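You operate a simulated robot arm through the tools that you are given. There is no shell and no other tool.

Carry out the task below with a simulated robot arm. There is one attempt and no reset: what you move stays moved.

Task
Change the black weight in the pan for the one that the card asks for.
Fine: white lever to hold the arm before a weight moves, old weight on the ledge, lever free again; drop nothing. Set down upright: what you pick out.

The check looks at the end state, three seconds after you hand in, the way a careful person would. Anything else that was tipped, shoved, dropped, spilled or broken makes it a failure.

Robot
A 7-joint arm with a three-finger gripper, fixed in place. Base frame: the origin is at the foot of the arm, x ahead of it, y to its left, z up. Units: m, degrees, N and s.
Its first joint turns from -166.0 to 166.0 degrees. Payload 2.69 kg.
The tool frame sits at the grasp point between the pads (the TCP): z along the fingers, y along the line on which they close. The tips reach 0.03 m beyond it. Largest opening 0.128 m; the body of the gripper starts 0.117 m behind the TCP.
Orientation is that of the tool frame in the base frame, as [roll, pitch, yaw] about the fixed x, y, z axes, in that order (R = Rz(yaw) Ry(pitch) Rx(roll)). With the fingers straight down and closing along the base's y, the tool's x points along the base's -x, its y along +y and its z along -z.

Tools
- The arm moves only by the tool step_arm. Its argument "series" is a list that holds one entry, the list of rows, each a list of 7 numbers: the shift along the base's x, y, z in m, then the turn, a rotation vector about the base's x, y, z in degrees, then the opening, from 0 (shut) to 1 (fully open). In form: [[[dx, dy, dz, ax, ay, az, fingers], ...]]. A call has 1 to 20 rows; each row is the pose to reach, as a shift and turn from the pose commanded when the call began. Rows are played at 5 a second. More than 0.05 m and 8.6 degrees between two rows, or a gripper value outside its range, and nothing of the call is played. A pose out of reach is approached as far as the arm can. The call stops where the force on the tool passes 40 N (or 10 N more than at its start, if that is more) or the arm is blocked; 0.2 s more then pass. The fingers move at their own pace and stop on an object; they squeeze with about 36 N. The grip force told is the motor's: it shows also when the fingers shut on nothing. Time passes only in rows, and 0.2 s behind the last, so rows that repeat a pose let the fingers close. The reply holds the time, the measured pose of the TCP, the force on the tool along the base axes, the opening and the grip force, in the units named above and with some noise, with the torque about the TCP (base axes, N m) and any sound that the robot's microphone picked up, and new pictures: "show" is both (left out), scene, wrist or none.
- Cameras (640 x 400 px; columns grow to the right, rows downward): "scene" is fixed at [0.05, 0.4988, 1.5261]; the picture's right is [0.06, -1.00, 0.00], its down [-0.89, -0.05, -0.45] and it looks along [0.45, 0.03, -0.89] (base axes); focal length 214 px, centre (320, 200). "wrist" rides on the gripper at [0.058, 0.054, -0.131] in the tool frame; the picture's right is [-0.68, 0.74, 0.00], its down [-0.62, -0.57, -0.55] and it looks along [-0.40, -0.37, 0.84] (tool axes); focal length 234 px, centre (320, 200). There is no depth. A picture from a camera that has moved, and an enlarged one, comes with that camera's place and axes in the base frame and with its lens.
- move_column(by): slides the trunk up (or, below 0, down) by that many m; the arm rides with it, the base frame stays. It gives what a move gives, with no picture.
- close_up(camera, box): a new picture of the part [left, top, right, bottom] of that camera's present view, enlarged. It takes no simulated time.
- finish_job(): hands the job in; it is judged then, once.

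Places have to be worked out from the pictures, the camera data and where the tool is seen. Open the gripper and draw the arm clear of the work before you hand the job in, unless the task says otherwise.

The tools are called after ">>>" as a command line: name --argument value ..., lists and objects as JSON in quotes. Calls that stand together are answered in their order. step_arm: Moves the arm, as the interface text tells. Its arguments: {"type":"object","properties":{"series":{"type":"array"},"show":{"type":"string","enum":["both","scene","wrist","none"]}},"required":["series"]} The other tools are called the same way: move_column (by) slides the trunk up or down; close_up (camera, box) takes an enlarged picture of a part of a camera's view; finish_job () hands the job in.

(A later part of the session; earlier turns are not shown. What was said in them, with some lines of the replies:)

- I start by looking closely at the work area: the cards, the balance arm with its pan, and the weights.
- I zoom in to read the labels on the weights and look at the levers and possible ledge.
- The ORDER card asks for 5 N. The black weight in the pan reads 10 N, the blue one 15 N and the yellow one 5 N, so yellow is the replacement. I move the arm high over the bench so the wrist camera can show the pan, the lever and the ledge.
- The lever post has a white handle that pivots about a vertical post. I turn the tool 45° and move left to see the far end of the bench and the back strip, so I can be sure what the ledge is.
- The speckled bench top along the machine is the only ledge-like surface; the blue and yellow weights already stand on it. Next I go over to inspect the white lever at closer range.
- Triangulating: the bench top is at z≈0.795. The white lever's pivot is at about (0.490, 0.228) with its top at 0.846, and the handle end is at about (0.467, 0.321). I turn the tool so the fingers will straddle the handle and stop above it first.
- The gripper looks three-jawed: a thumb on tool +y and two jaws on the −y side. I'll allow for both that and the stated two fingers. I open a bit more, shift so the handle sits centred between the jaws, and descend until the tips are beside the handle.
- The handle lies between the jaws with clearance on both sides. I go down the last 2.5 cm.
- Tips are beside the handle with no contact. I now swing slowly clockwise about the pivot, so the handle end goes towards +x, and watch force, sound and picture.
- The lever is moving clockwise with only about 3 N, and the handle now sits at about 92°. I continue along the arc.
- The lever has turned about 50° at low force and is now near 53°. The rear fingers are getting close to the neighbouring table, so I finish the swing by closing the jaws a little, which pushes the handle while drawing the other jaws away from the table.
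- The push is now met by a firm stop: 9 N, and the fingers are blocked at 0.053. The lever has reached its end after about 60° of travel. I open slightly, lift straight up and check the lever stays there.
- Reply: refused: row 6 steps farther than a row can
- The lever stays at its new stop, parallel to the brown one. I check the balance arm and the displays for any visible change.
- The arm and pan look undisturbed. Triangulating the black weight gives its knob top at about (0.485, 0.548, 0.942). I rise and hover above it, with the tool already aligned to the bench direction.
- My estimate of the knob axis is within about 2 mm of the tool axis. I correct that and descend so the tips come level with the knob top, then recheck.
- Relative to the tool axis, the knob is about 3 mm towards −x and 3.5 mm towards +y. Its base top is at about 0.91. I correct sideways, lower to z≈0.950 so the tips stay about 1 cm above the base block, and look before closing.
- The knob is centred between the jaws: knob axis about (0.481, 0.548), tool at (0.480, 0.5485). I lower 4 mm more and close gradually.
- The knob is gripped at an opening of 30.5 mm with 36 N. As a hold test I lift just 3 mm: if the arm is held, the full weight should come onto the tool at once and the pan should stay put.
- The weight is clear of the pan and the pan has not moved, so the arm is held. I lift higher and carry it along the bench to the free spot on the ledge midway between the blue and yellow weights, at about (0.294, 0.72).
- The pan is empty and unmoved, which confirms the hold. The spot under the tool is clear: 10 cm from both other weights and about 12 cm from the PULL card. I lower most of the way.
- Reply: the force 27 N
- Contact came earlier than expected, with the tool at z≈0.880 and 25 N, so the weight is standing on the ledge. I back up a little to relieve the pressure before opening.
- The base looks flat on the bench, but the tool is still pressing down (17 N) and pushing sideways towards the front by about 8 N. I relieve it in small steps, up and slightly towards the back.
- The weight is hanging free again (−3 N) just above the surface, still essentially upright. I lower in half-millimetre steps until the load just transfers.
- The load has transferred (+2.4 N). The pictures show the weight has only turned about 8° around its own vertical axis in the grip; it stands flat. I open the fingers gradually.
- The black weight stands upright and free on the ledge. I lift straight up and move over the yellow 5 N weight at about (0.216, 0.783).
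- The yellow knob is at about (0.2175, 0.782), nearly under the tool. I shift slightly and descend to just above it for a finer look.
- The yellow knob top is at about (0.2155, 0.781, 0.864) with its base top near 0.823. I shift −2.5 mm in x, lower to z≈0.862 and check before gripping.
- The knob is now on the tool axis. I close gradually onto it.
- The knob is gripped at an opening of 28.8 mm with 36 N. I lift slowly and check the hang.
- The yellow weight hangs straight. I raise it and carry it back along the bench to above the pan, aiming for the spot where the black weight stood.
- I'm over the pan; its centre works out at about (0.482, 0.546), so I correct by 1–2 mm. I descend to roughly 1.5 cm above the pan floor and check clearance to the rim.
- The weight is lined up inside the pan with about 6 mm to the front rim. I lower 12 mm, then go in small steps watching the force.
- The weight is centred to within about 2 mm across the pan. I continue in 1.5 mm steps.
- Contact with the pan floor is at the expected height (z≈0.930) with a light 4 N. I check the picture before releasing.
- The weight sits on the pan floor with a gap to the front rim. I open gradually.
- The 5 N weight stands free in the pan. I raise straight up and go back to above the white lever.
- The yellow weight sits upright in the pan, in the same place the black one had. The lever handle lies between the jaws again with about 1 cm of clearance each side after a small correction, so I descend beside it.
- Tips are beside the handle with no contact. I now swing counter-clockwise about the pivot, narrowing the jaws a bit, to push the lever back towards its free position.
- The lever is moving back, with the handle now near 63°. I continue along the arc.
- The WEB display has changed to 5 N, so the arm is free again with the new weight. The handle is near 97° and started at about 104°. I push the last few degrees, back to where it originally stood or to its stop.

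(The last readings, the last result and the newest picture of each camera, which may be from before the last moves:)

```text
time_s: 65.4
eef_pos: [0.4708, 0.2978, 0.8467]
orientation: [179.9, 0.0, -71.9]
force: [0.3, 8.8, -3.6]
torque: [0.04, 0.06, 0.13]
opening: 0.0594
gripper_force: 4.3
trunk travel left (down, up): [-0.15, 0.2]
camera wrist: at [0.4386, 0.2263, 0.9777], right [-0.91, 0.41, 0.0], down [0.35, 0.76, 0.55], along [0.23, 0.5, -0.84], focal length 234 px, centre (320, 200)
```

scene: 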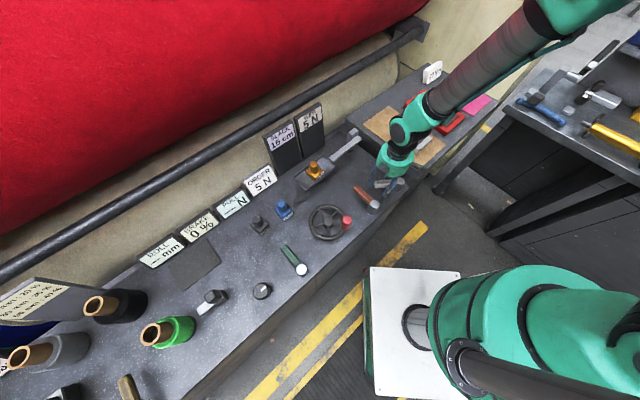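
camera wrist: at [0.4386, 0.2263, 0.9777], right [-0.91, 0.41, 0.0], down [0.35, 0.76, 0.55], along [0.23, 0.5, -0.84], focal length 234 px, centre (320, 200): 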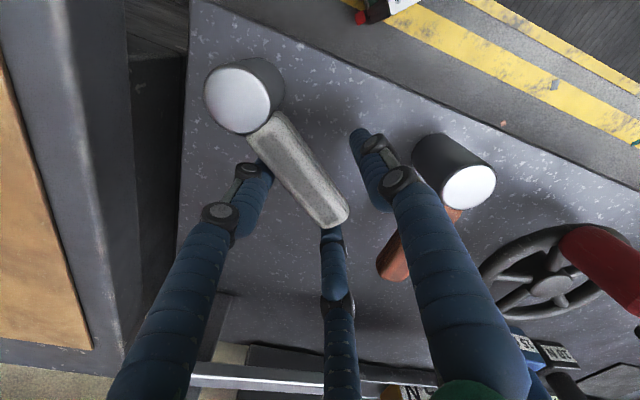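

>>> step_arm --series '[[[-0.0012, -0.0003, 0, 0, 0, 1, 0.42], [-0.0024, -0.0006, 0, 0, 0, 2, 0.42], [-0.0024, -0.0006, 0, 0, 0, 2, 0.42]]]' --show "wrist"

```text
time_s: 66.2
eef_pos: [0.4694, 0.2981, 0.846]
orientation: [-179.9, 0.0, -70.0]
force: [0.8, 7.7, -3.7]
torque: [0.05, 0.01, 0.07]
opening: 0.0589
gripper_force: 3.5
trunk travel left (down, up): [-0.15, 0.2]
camera wrist: at [0.4394, 0.2248, 0.9777], right [-0.92, 0.38, 0.0], down [0.32, 0.77, 0.55], along [0.21, 0.51, -0.84], focal length 234 px, centre (320, 200)
```

wrist: 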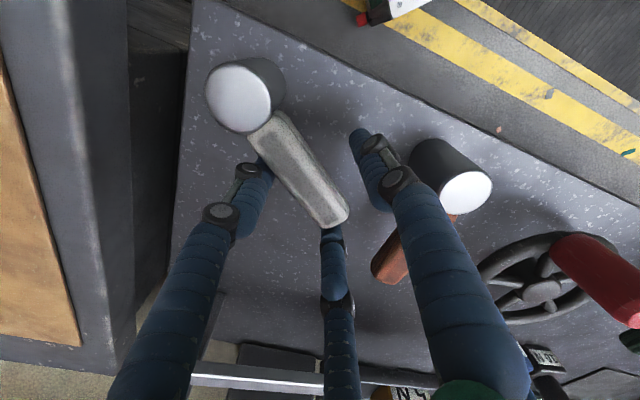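

The handle is back at about 104°, as at the start. I open slightly to release it, lift straight up and compare with the original picture.

>>> step_arm --series '[[[-0.0024, -0.0006, 0, 0, 0, 2, 0.5], [0.002, 0.001, 0, 0, 0, 2, 0.58], [0.002, 0.001, 0.02, 0, 0, 2, 0.58], [0.002, 0.001, 0.05, 0, 0, 2, 0.58], [0.002, 0.001, 0.09, 0, 0, 2, 0.58], [-0.02, -0.02, 0.12, 0, 0, 2, 0.58], [-0.05, -0.05, 0.14, 0, 0, 2, 0.58], [-0.08, -0.08, 0.16, 0, 0, 2, 0.58]]]'

>>> close_up --camera "scene" --box '[340, 160, 420, 220]'

>>> close_up --camera "scene" --box '[285, 120, 375, 200]'

```text
time_s: 68.0
eef_pos: [0.3909, 0.2206, 1.0049]
orientation: [-180.0, -0.1, -68.0]
force: [0.7, 0.3, 0.2]
torque: [0.0, 0.02, 0.0]
opening: 0.0743
gripper_force: 0.0
trunk travel left (down, up): [-0.15, 0.2]
camera wrist: at [0.3633, 0.1476, 1.1359], right [-0.94, 0.35, 0.0], down [0.29, 0.78, 0.55], along [0.19, 0.51, -0.84], focal length 234 px, centre (320, 200)
```

scene: 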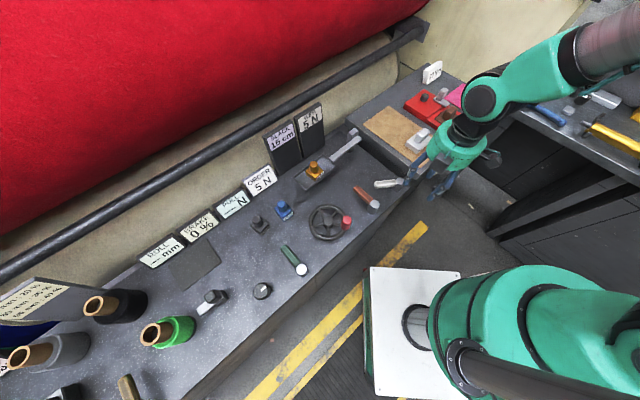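
wrist: 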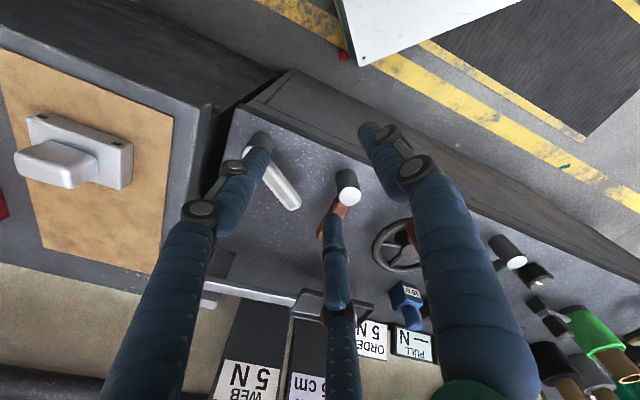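

```text
6.67 times, centred on (380, 190) of scene
camera zoom: at [0.05, 0.4988, 1.5261], right [0.06, -1.0, 0.0], down [-0.89, -0.05, -0.45], along [0.45, 0.03, -0.89], focal length 1430 px, centre (-80, 267)
```

zoom: 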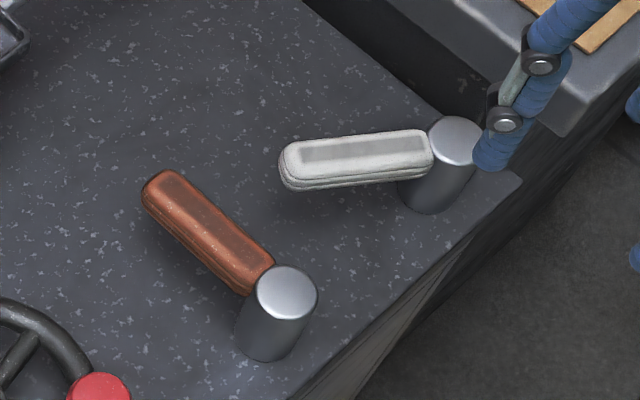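

```text
5.00 times, centred on (330, 160) of scene
camera zoom: at [0.05, 0.4988, 1.5261], right [0.06, -1.0, 0.0], down [-0.89, -0.05, -0.45], along [0.45, 0.03, -0.89], focal length 1072 px, centre (270, 400)
```

zoom: 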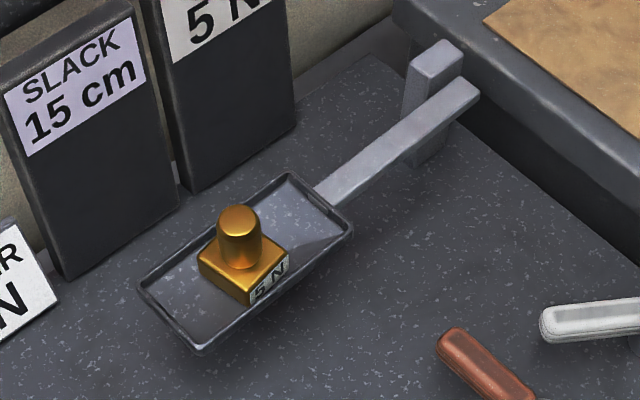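

The WEB readout is 5 N and the weights are fine. Against the first picture, though, the lever handle is about 3° short of its original resting position. I go back down beside it to push it fully home.

>>> step_arm --series '[[[0.03, 0.03, -0.02, 0, 0, 0, 0.58], [0.06, 0.06, -0.04, 0, 0, 0, 0.58], [0.082, 0.081, -0.06, 0, 0, 0, 0.58], [0.082, 0.081, -0.09, 0, 0, 0, 0.58], [0.082, 0.081, -0.115, 0, 0, 0, 0.58], [0.082, 0.081, -0.13, 0, 0, 0, 0.58], [0.082, 0.081, -0.13, 0, 0, 0, 0.58]]]' --show "wrist"

```text
time_s: 69.6
eef_pos: [0.4699, 0.2993, 0.8747]
orientation: [-179.9, 0.0, -68.1]
force: [0.2, 0.1, 0.4]
torque: [-0.01, 0.01, -0.01]
opening: 0.0741
gripper_force: 0.0
trunk travel left (down, up): [-0.15, 0.2]
camera wrist: at [0.4434, 0.2245, 1.0051], right [-0.94, 0.35, 0.0], down [0.29, 0.78, 0.55], along [0.19, 0.51, -0.84], focal length 234 px, centre (320, 200)
```

wrist: 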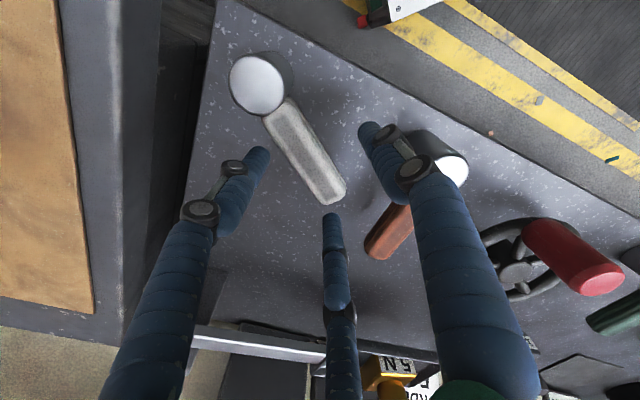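

>>> step_arm --series '[[[0, 0, -0.01, 0, 0, 0, 0.58], [0, 0, -0.02, 0, 0, 0, 0.58], [0, 0, -0.028, 0, 0, 0, 0.55], [0, 0, -0.028, 0, 0, 0, 0.48], [0, 0, -0.028, 0, 0, 0, 0.42], [0, 0, -0.028, 0, 0, 0, 0.42]]]' --show "wrist"

```text
time_s: 71.0
eef_pos: [0.4696, 0.2969, 0.8489]
orientation: [179.9, -0.1, -68.0]
force: [-1.0, 6.2, -0.4]
torque: [0.04, 0.04, 0.09]
opening: 0.0578
gripper_force: 3.0
trunk travel left (down, up): [-0.15, 0.2]
camera wrist: at [0.4428, 0.2242, 0.9791], right [-0.94, 0.35, 0.0], down [0.29, 0.78, 0.55], along [0.19, 0.51, -0.84], focal length 234 px, centre (320, 200)
```

wrist: 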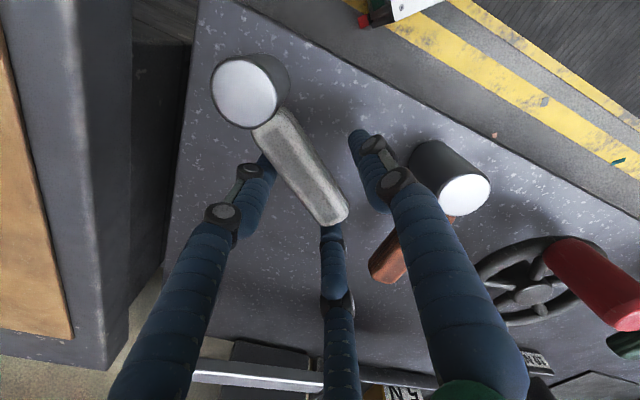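

Contact with the handle is re-established at 6 N. I push about 5° further, gently.

>>> step_arm --series '[[[-0.0024, -0.0006, 0, 0, 0, 2, 0.42], [-0.0048, -0.0012, 0, 0, 0, 4, 0.42], [-0.0048, -0.0012, 0, 0, 0, 4, 0.42]]]' --show "wrist"

>>> close_up --camera "scene" --box '[340, 160, 420, 220]'

```text
time_s: 71.8
eef_pos: [0.465, 0.2966, 0.8488]
orientation: [-179.9, 0.0, -63.9]
force: [-0.6, 7.1, -2.8]
torque: [0.1, -0.03, 0.05]
opening: 0.059
gripper_force: 3.5
trunk travel left (down, up): [-0.15, 0.2]
camera wrist: at [0.4436, 0.2206, 0.9791], right [-0.96, 0.28, 0.0], down [0.24, 0.8, 0.55], along [0.16, 0.53, -0.84], focal length 234 px, centre (320, 200)
```

wrist: 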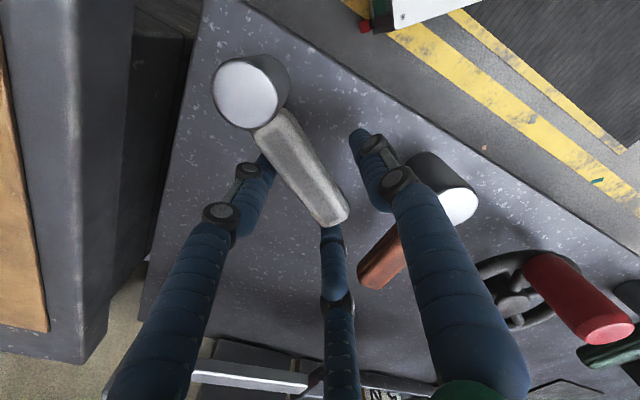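

```text
6.67 times, centred on (380, 190) of scene
camera zoom: at [0.05, 0.4988, 1.5261], right [0.06, -1.0, 0.0], down [-0.89, -0.05, -0.45], along [0.45, 0.03, -0.89], focal length 1430 px, centre (-80, 267)
```

zoom: 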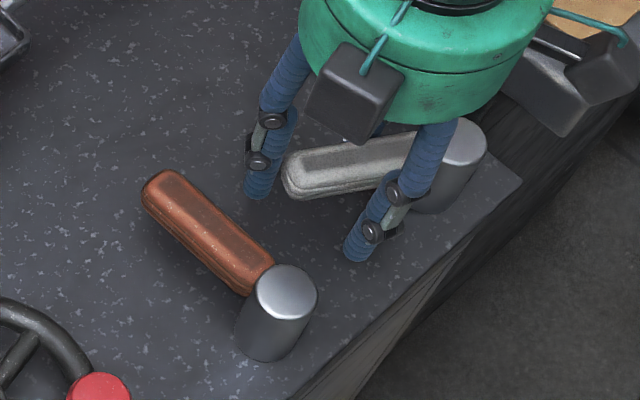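

The handle now matches its original position in the scene picture. I release, lift straight up and draw the arm clear.

>>> step_arm --series '[[[0, 0, 0, 0, 0, 0, 0.48], [0.002, 0.0005, 0, 0, 0, 0, 0.56], [0.002, 0.0005, 0, 0, 0, 0, 0.58], [0.002, 0.0005, 0.02, 0, 0, 0, 0.58], [0.002, 0.0005, 0.05, 0, 0, 0, 0.58], [0.002, 0.0005, 0.09, 0, 0, 0, 0.58], [-0.02, -0.02, 0.12, 0, 0, 0, 0.6], [-0.05, -0.05, 0.14, 0, 0, 0, 0.65], [-0.08, -0.08, 0.16, 0, 0, 0, 0.7], [-0.1, -0.115, 0.19, 0, 0, 0, 0.8], [-0.11, -0.15, 0.22, 0, 0, 0, 0.9]]]'

>>> close_up --camera "scene" --box '[340, 160, 420, 220]'

>>> close_up --camera "scene" --box '[215, 100, 375, 260]'

>>> close_up --camera "scene" --box '[285, 120, 375, 200]'

```text
refused: row 10 steps farther than a row can; nothing moved
```

```text
6.67 times, centred on (380, 190) of scene
camera zoom: at [0.05, 0.4988, 1.5261], right [0.06, -1.0, 0.0], down [-0.89, -0.05, -0.45], along [0.45, 0.03, -0.89], focal length 1430 px, centre (-80, 267)
```

zoom: 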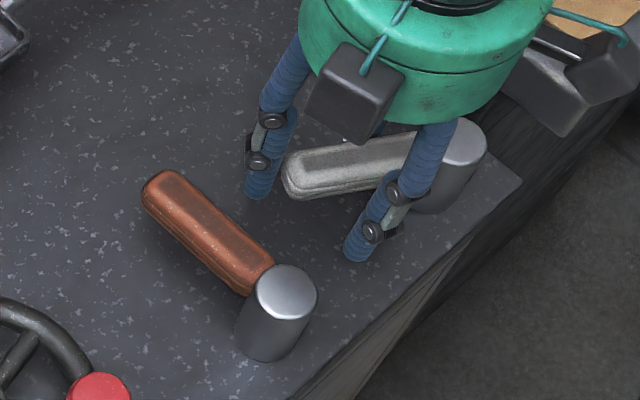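

```text
2.50 times, centred on (295, 180) of scene
camera zoom: at [0.05, 0.4988, 1.5261], right [0.06, -1.0, 0.0], down [-0.89, -0.05, -0.45], along [0.45, 0.03, -0.89], focal length 536 px, centre (382, 250)
```

zoom: 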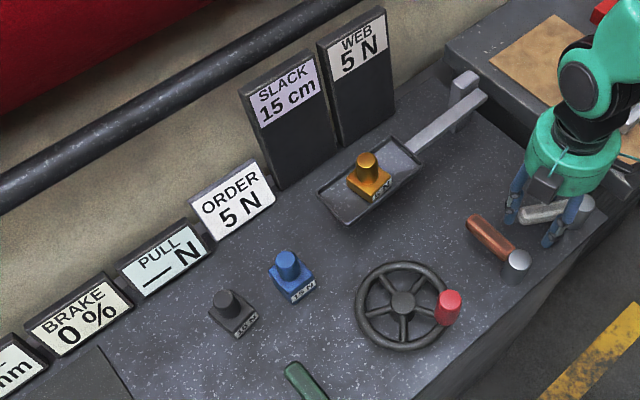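

```text
5.00 times, centred on (330, 160) of scene
camera zoom: at [0.05, 0.4988, 1.5261], right [0.06, -1.0, 0.0], down [-0.89, -0.05, -0.45], along [0.45, 0.03, -0.89], focal length 1072 px, centre (270, 400)
```

zoom: 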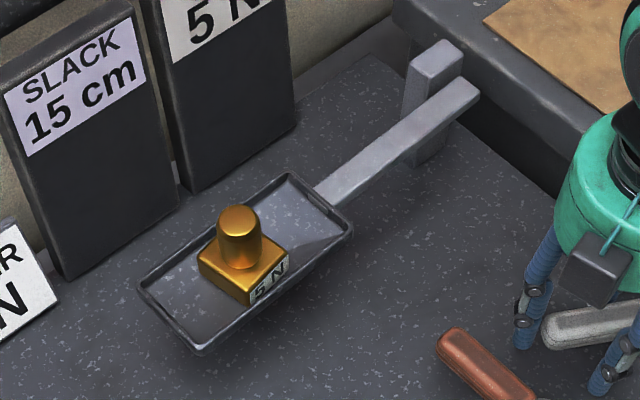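

The withdrawal was refused because one step was too long. I redo it with shorter steps.

>>> step_arm --series '[[[0, 0, 0, 0, 0, 0, 0.48], [0.002, 0.0005, 0, 0, 0, 0, 0.56], [0.002, 0.0005, 0, 0, 0, 0, 0.58], [0.002, 0.0005, 0.02, 0, 0, 0, 0.58], [0.002, 0.0005, 0.05, 0, 0, 0, 0.58], [0.002, 0.0005, 0.09, 0, 0, 0, 0.58], [-0.02, -0.02, 0.115, 0, 0, 0, 0.6], [-0.045, -0.045, 0.135, 0, 0, 0, 0.65], [-0.07, -0.07, 0.155, 0, 0, 0, 0.7], [-0.085, -0.1, 0.175, 0, 0, 0, 0.8], [-0.1, -0.13, 0.2, 0, 0, 0, 0.9]]]'

>>> close_up --camera "scene" --box '[340, 160, 420, 220]'

>>> close_up --camera "scene" --box '[215, 100, 375, 260]'

>>> close_up --camera "scene" --box '[340, 50, 500, 170]'

```text
time_s: 74.2
eef_pos: [0.3693, 0.1663, 1.0479]
orientation: [-180.0, 0.0, -64.0]
force: [0.6, -0.2, 0.2]
torque: [-0.01, 0.05, 0.0]
opening: 0.1152
gripper_force: 0.1
trunk travel left (down, up): [-0.15, 0.2]
camera wrist: at [0.3477, 0.0909, 1.1786], right [-0.96, 0.28, 0.0], down [0.24, 0.8, 0.55], along [0.16, 0.53, -0.84], focal length 234 px, centre (320, 200)
```

scene: 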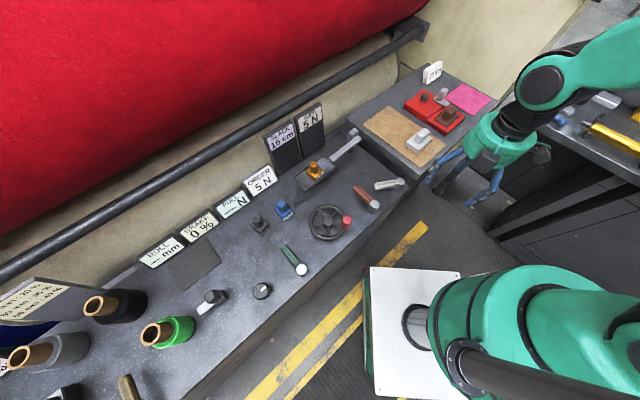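
wrist: 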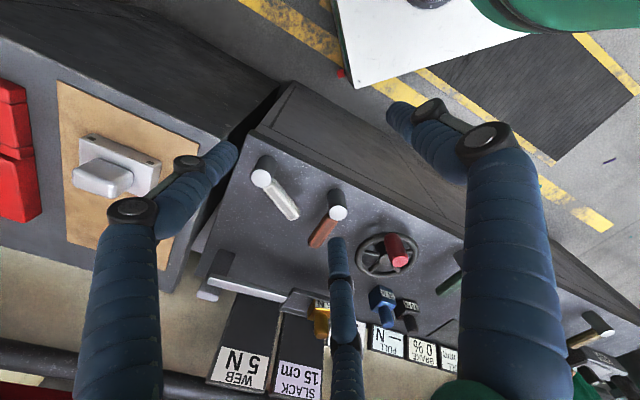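

```text
6.67 times, centred on (380, 190) of scene
camera zoom: at [0.05, 0.4988, 1.5261], right [0.06, -1.0, 0.0], down [-0.89, -0.05, -0.45], along [0.45, 0.03, -0.89], focal length 1430 px, centre (-80, 267)
```

zoom: 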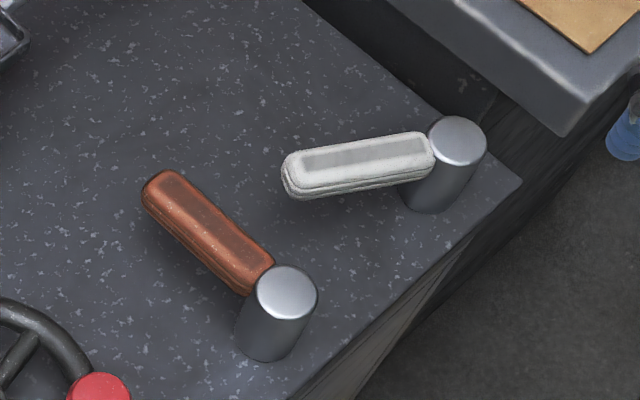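

```text
2.50 times, centred on (295, 180) of scene
camera zoom: at [0.05, 0.4988, 1.5261], right [0.06, -1.0, 0.0], down [-0.89, -0.05, -0.45], along [0.45, 0.03, -0.89], focal length 536 px, centre (382, 250)
```

zoom: 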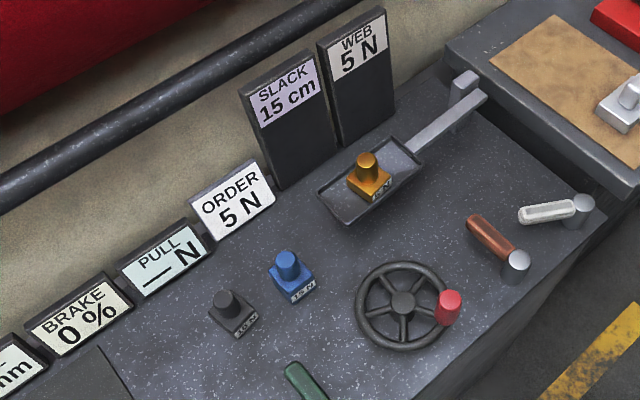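

```text
3.33 times, centred on (420, 110) of scene
camera zoom: at [0.05, 0.4988, 1.5261], right [0.06, -1.0, 0.0], down [-0.89, -0.05, -0.45], along [0.45, 0.03, -0.89], focal length 715 px, centre (-13, 500)
```

zoom: 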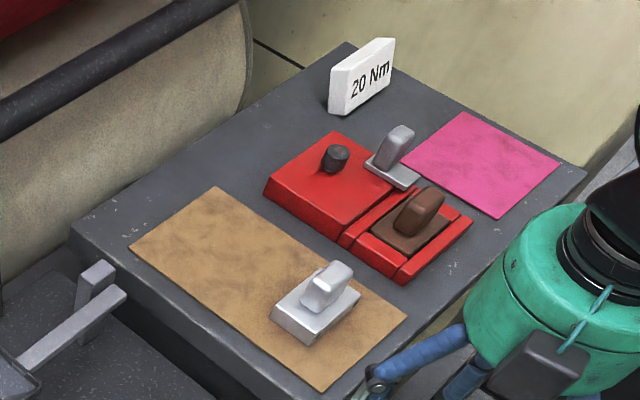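

Everything checks out:
- **Pan:** the yellow 5 N weight stands upright in it.
- **Black weight:** the 10 N weight stands upright on the ledge.
- **Display:** WEB reads 5 N.
- **Lever:** the white lever is back at its original free position.
- **Surroundings:** nothing else in view has moved. The gripper is open and clear.

I hand the job in.

>>> finish_job

```text
The job is handed in.
```

I swapped the weights: the yellow 5 N weight is now in the pan, and the black 10 N weight stands upright on the ledge. I've handed the job in, but the tool returned no verdict.

- **Card:** the ORDER card asks for 5 N, and the yellow weight is the one labelled 5 N. The WEB display changed from 10 N to 5 N once the arm was free.
- **Lever:** I turned the white lever to hold the arm before touching a weight. The pan stayed put when the black weight came out. The lever is now back where it started.
- **Ledge:** I took "the ledge" to be the speckled bench top, where the blue weight stands and the yellow one stood. The black weight is between the blue weight and the spot the yellow one left.
- **Setting down:** the black weight touched the bench sooner than I expected, at about 25 N, and turned about 8° in the grip. I eased off and released it standing flat.

Nothing was dropped, and the last pictures show nothing else moved. The gripper is open and clear of the work.
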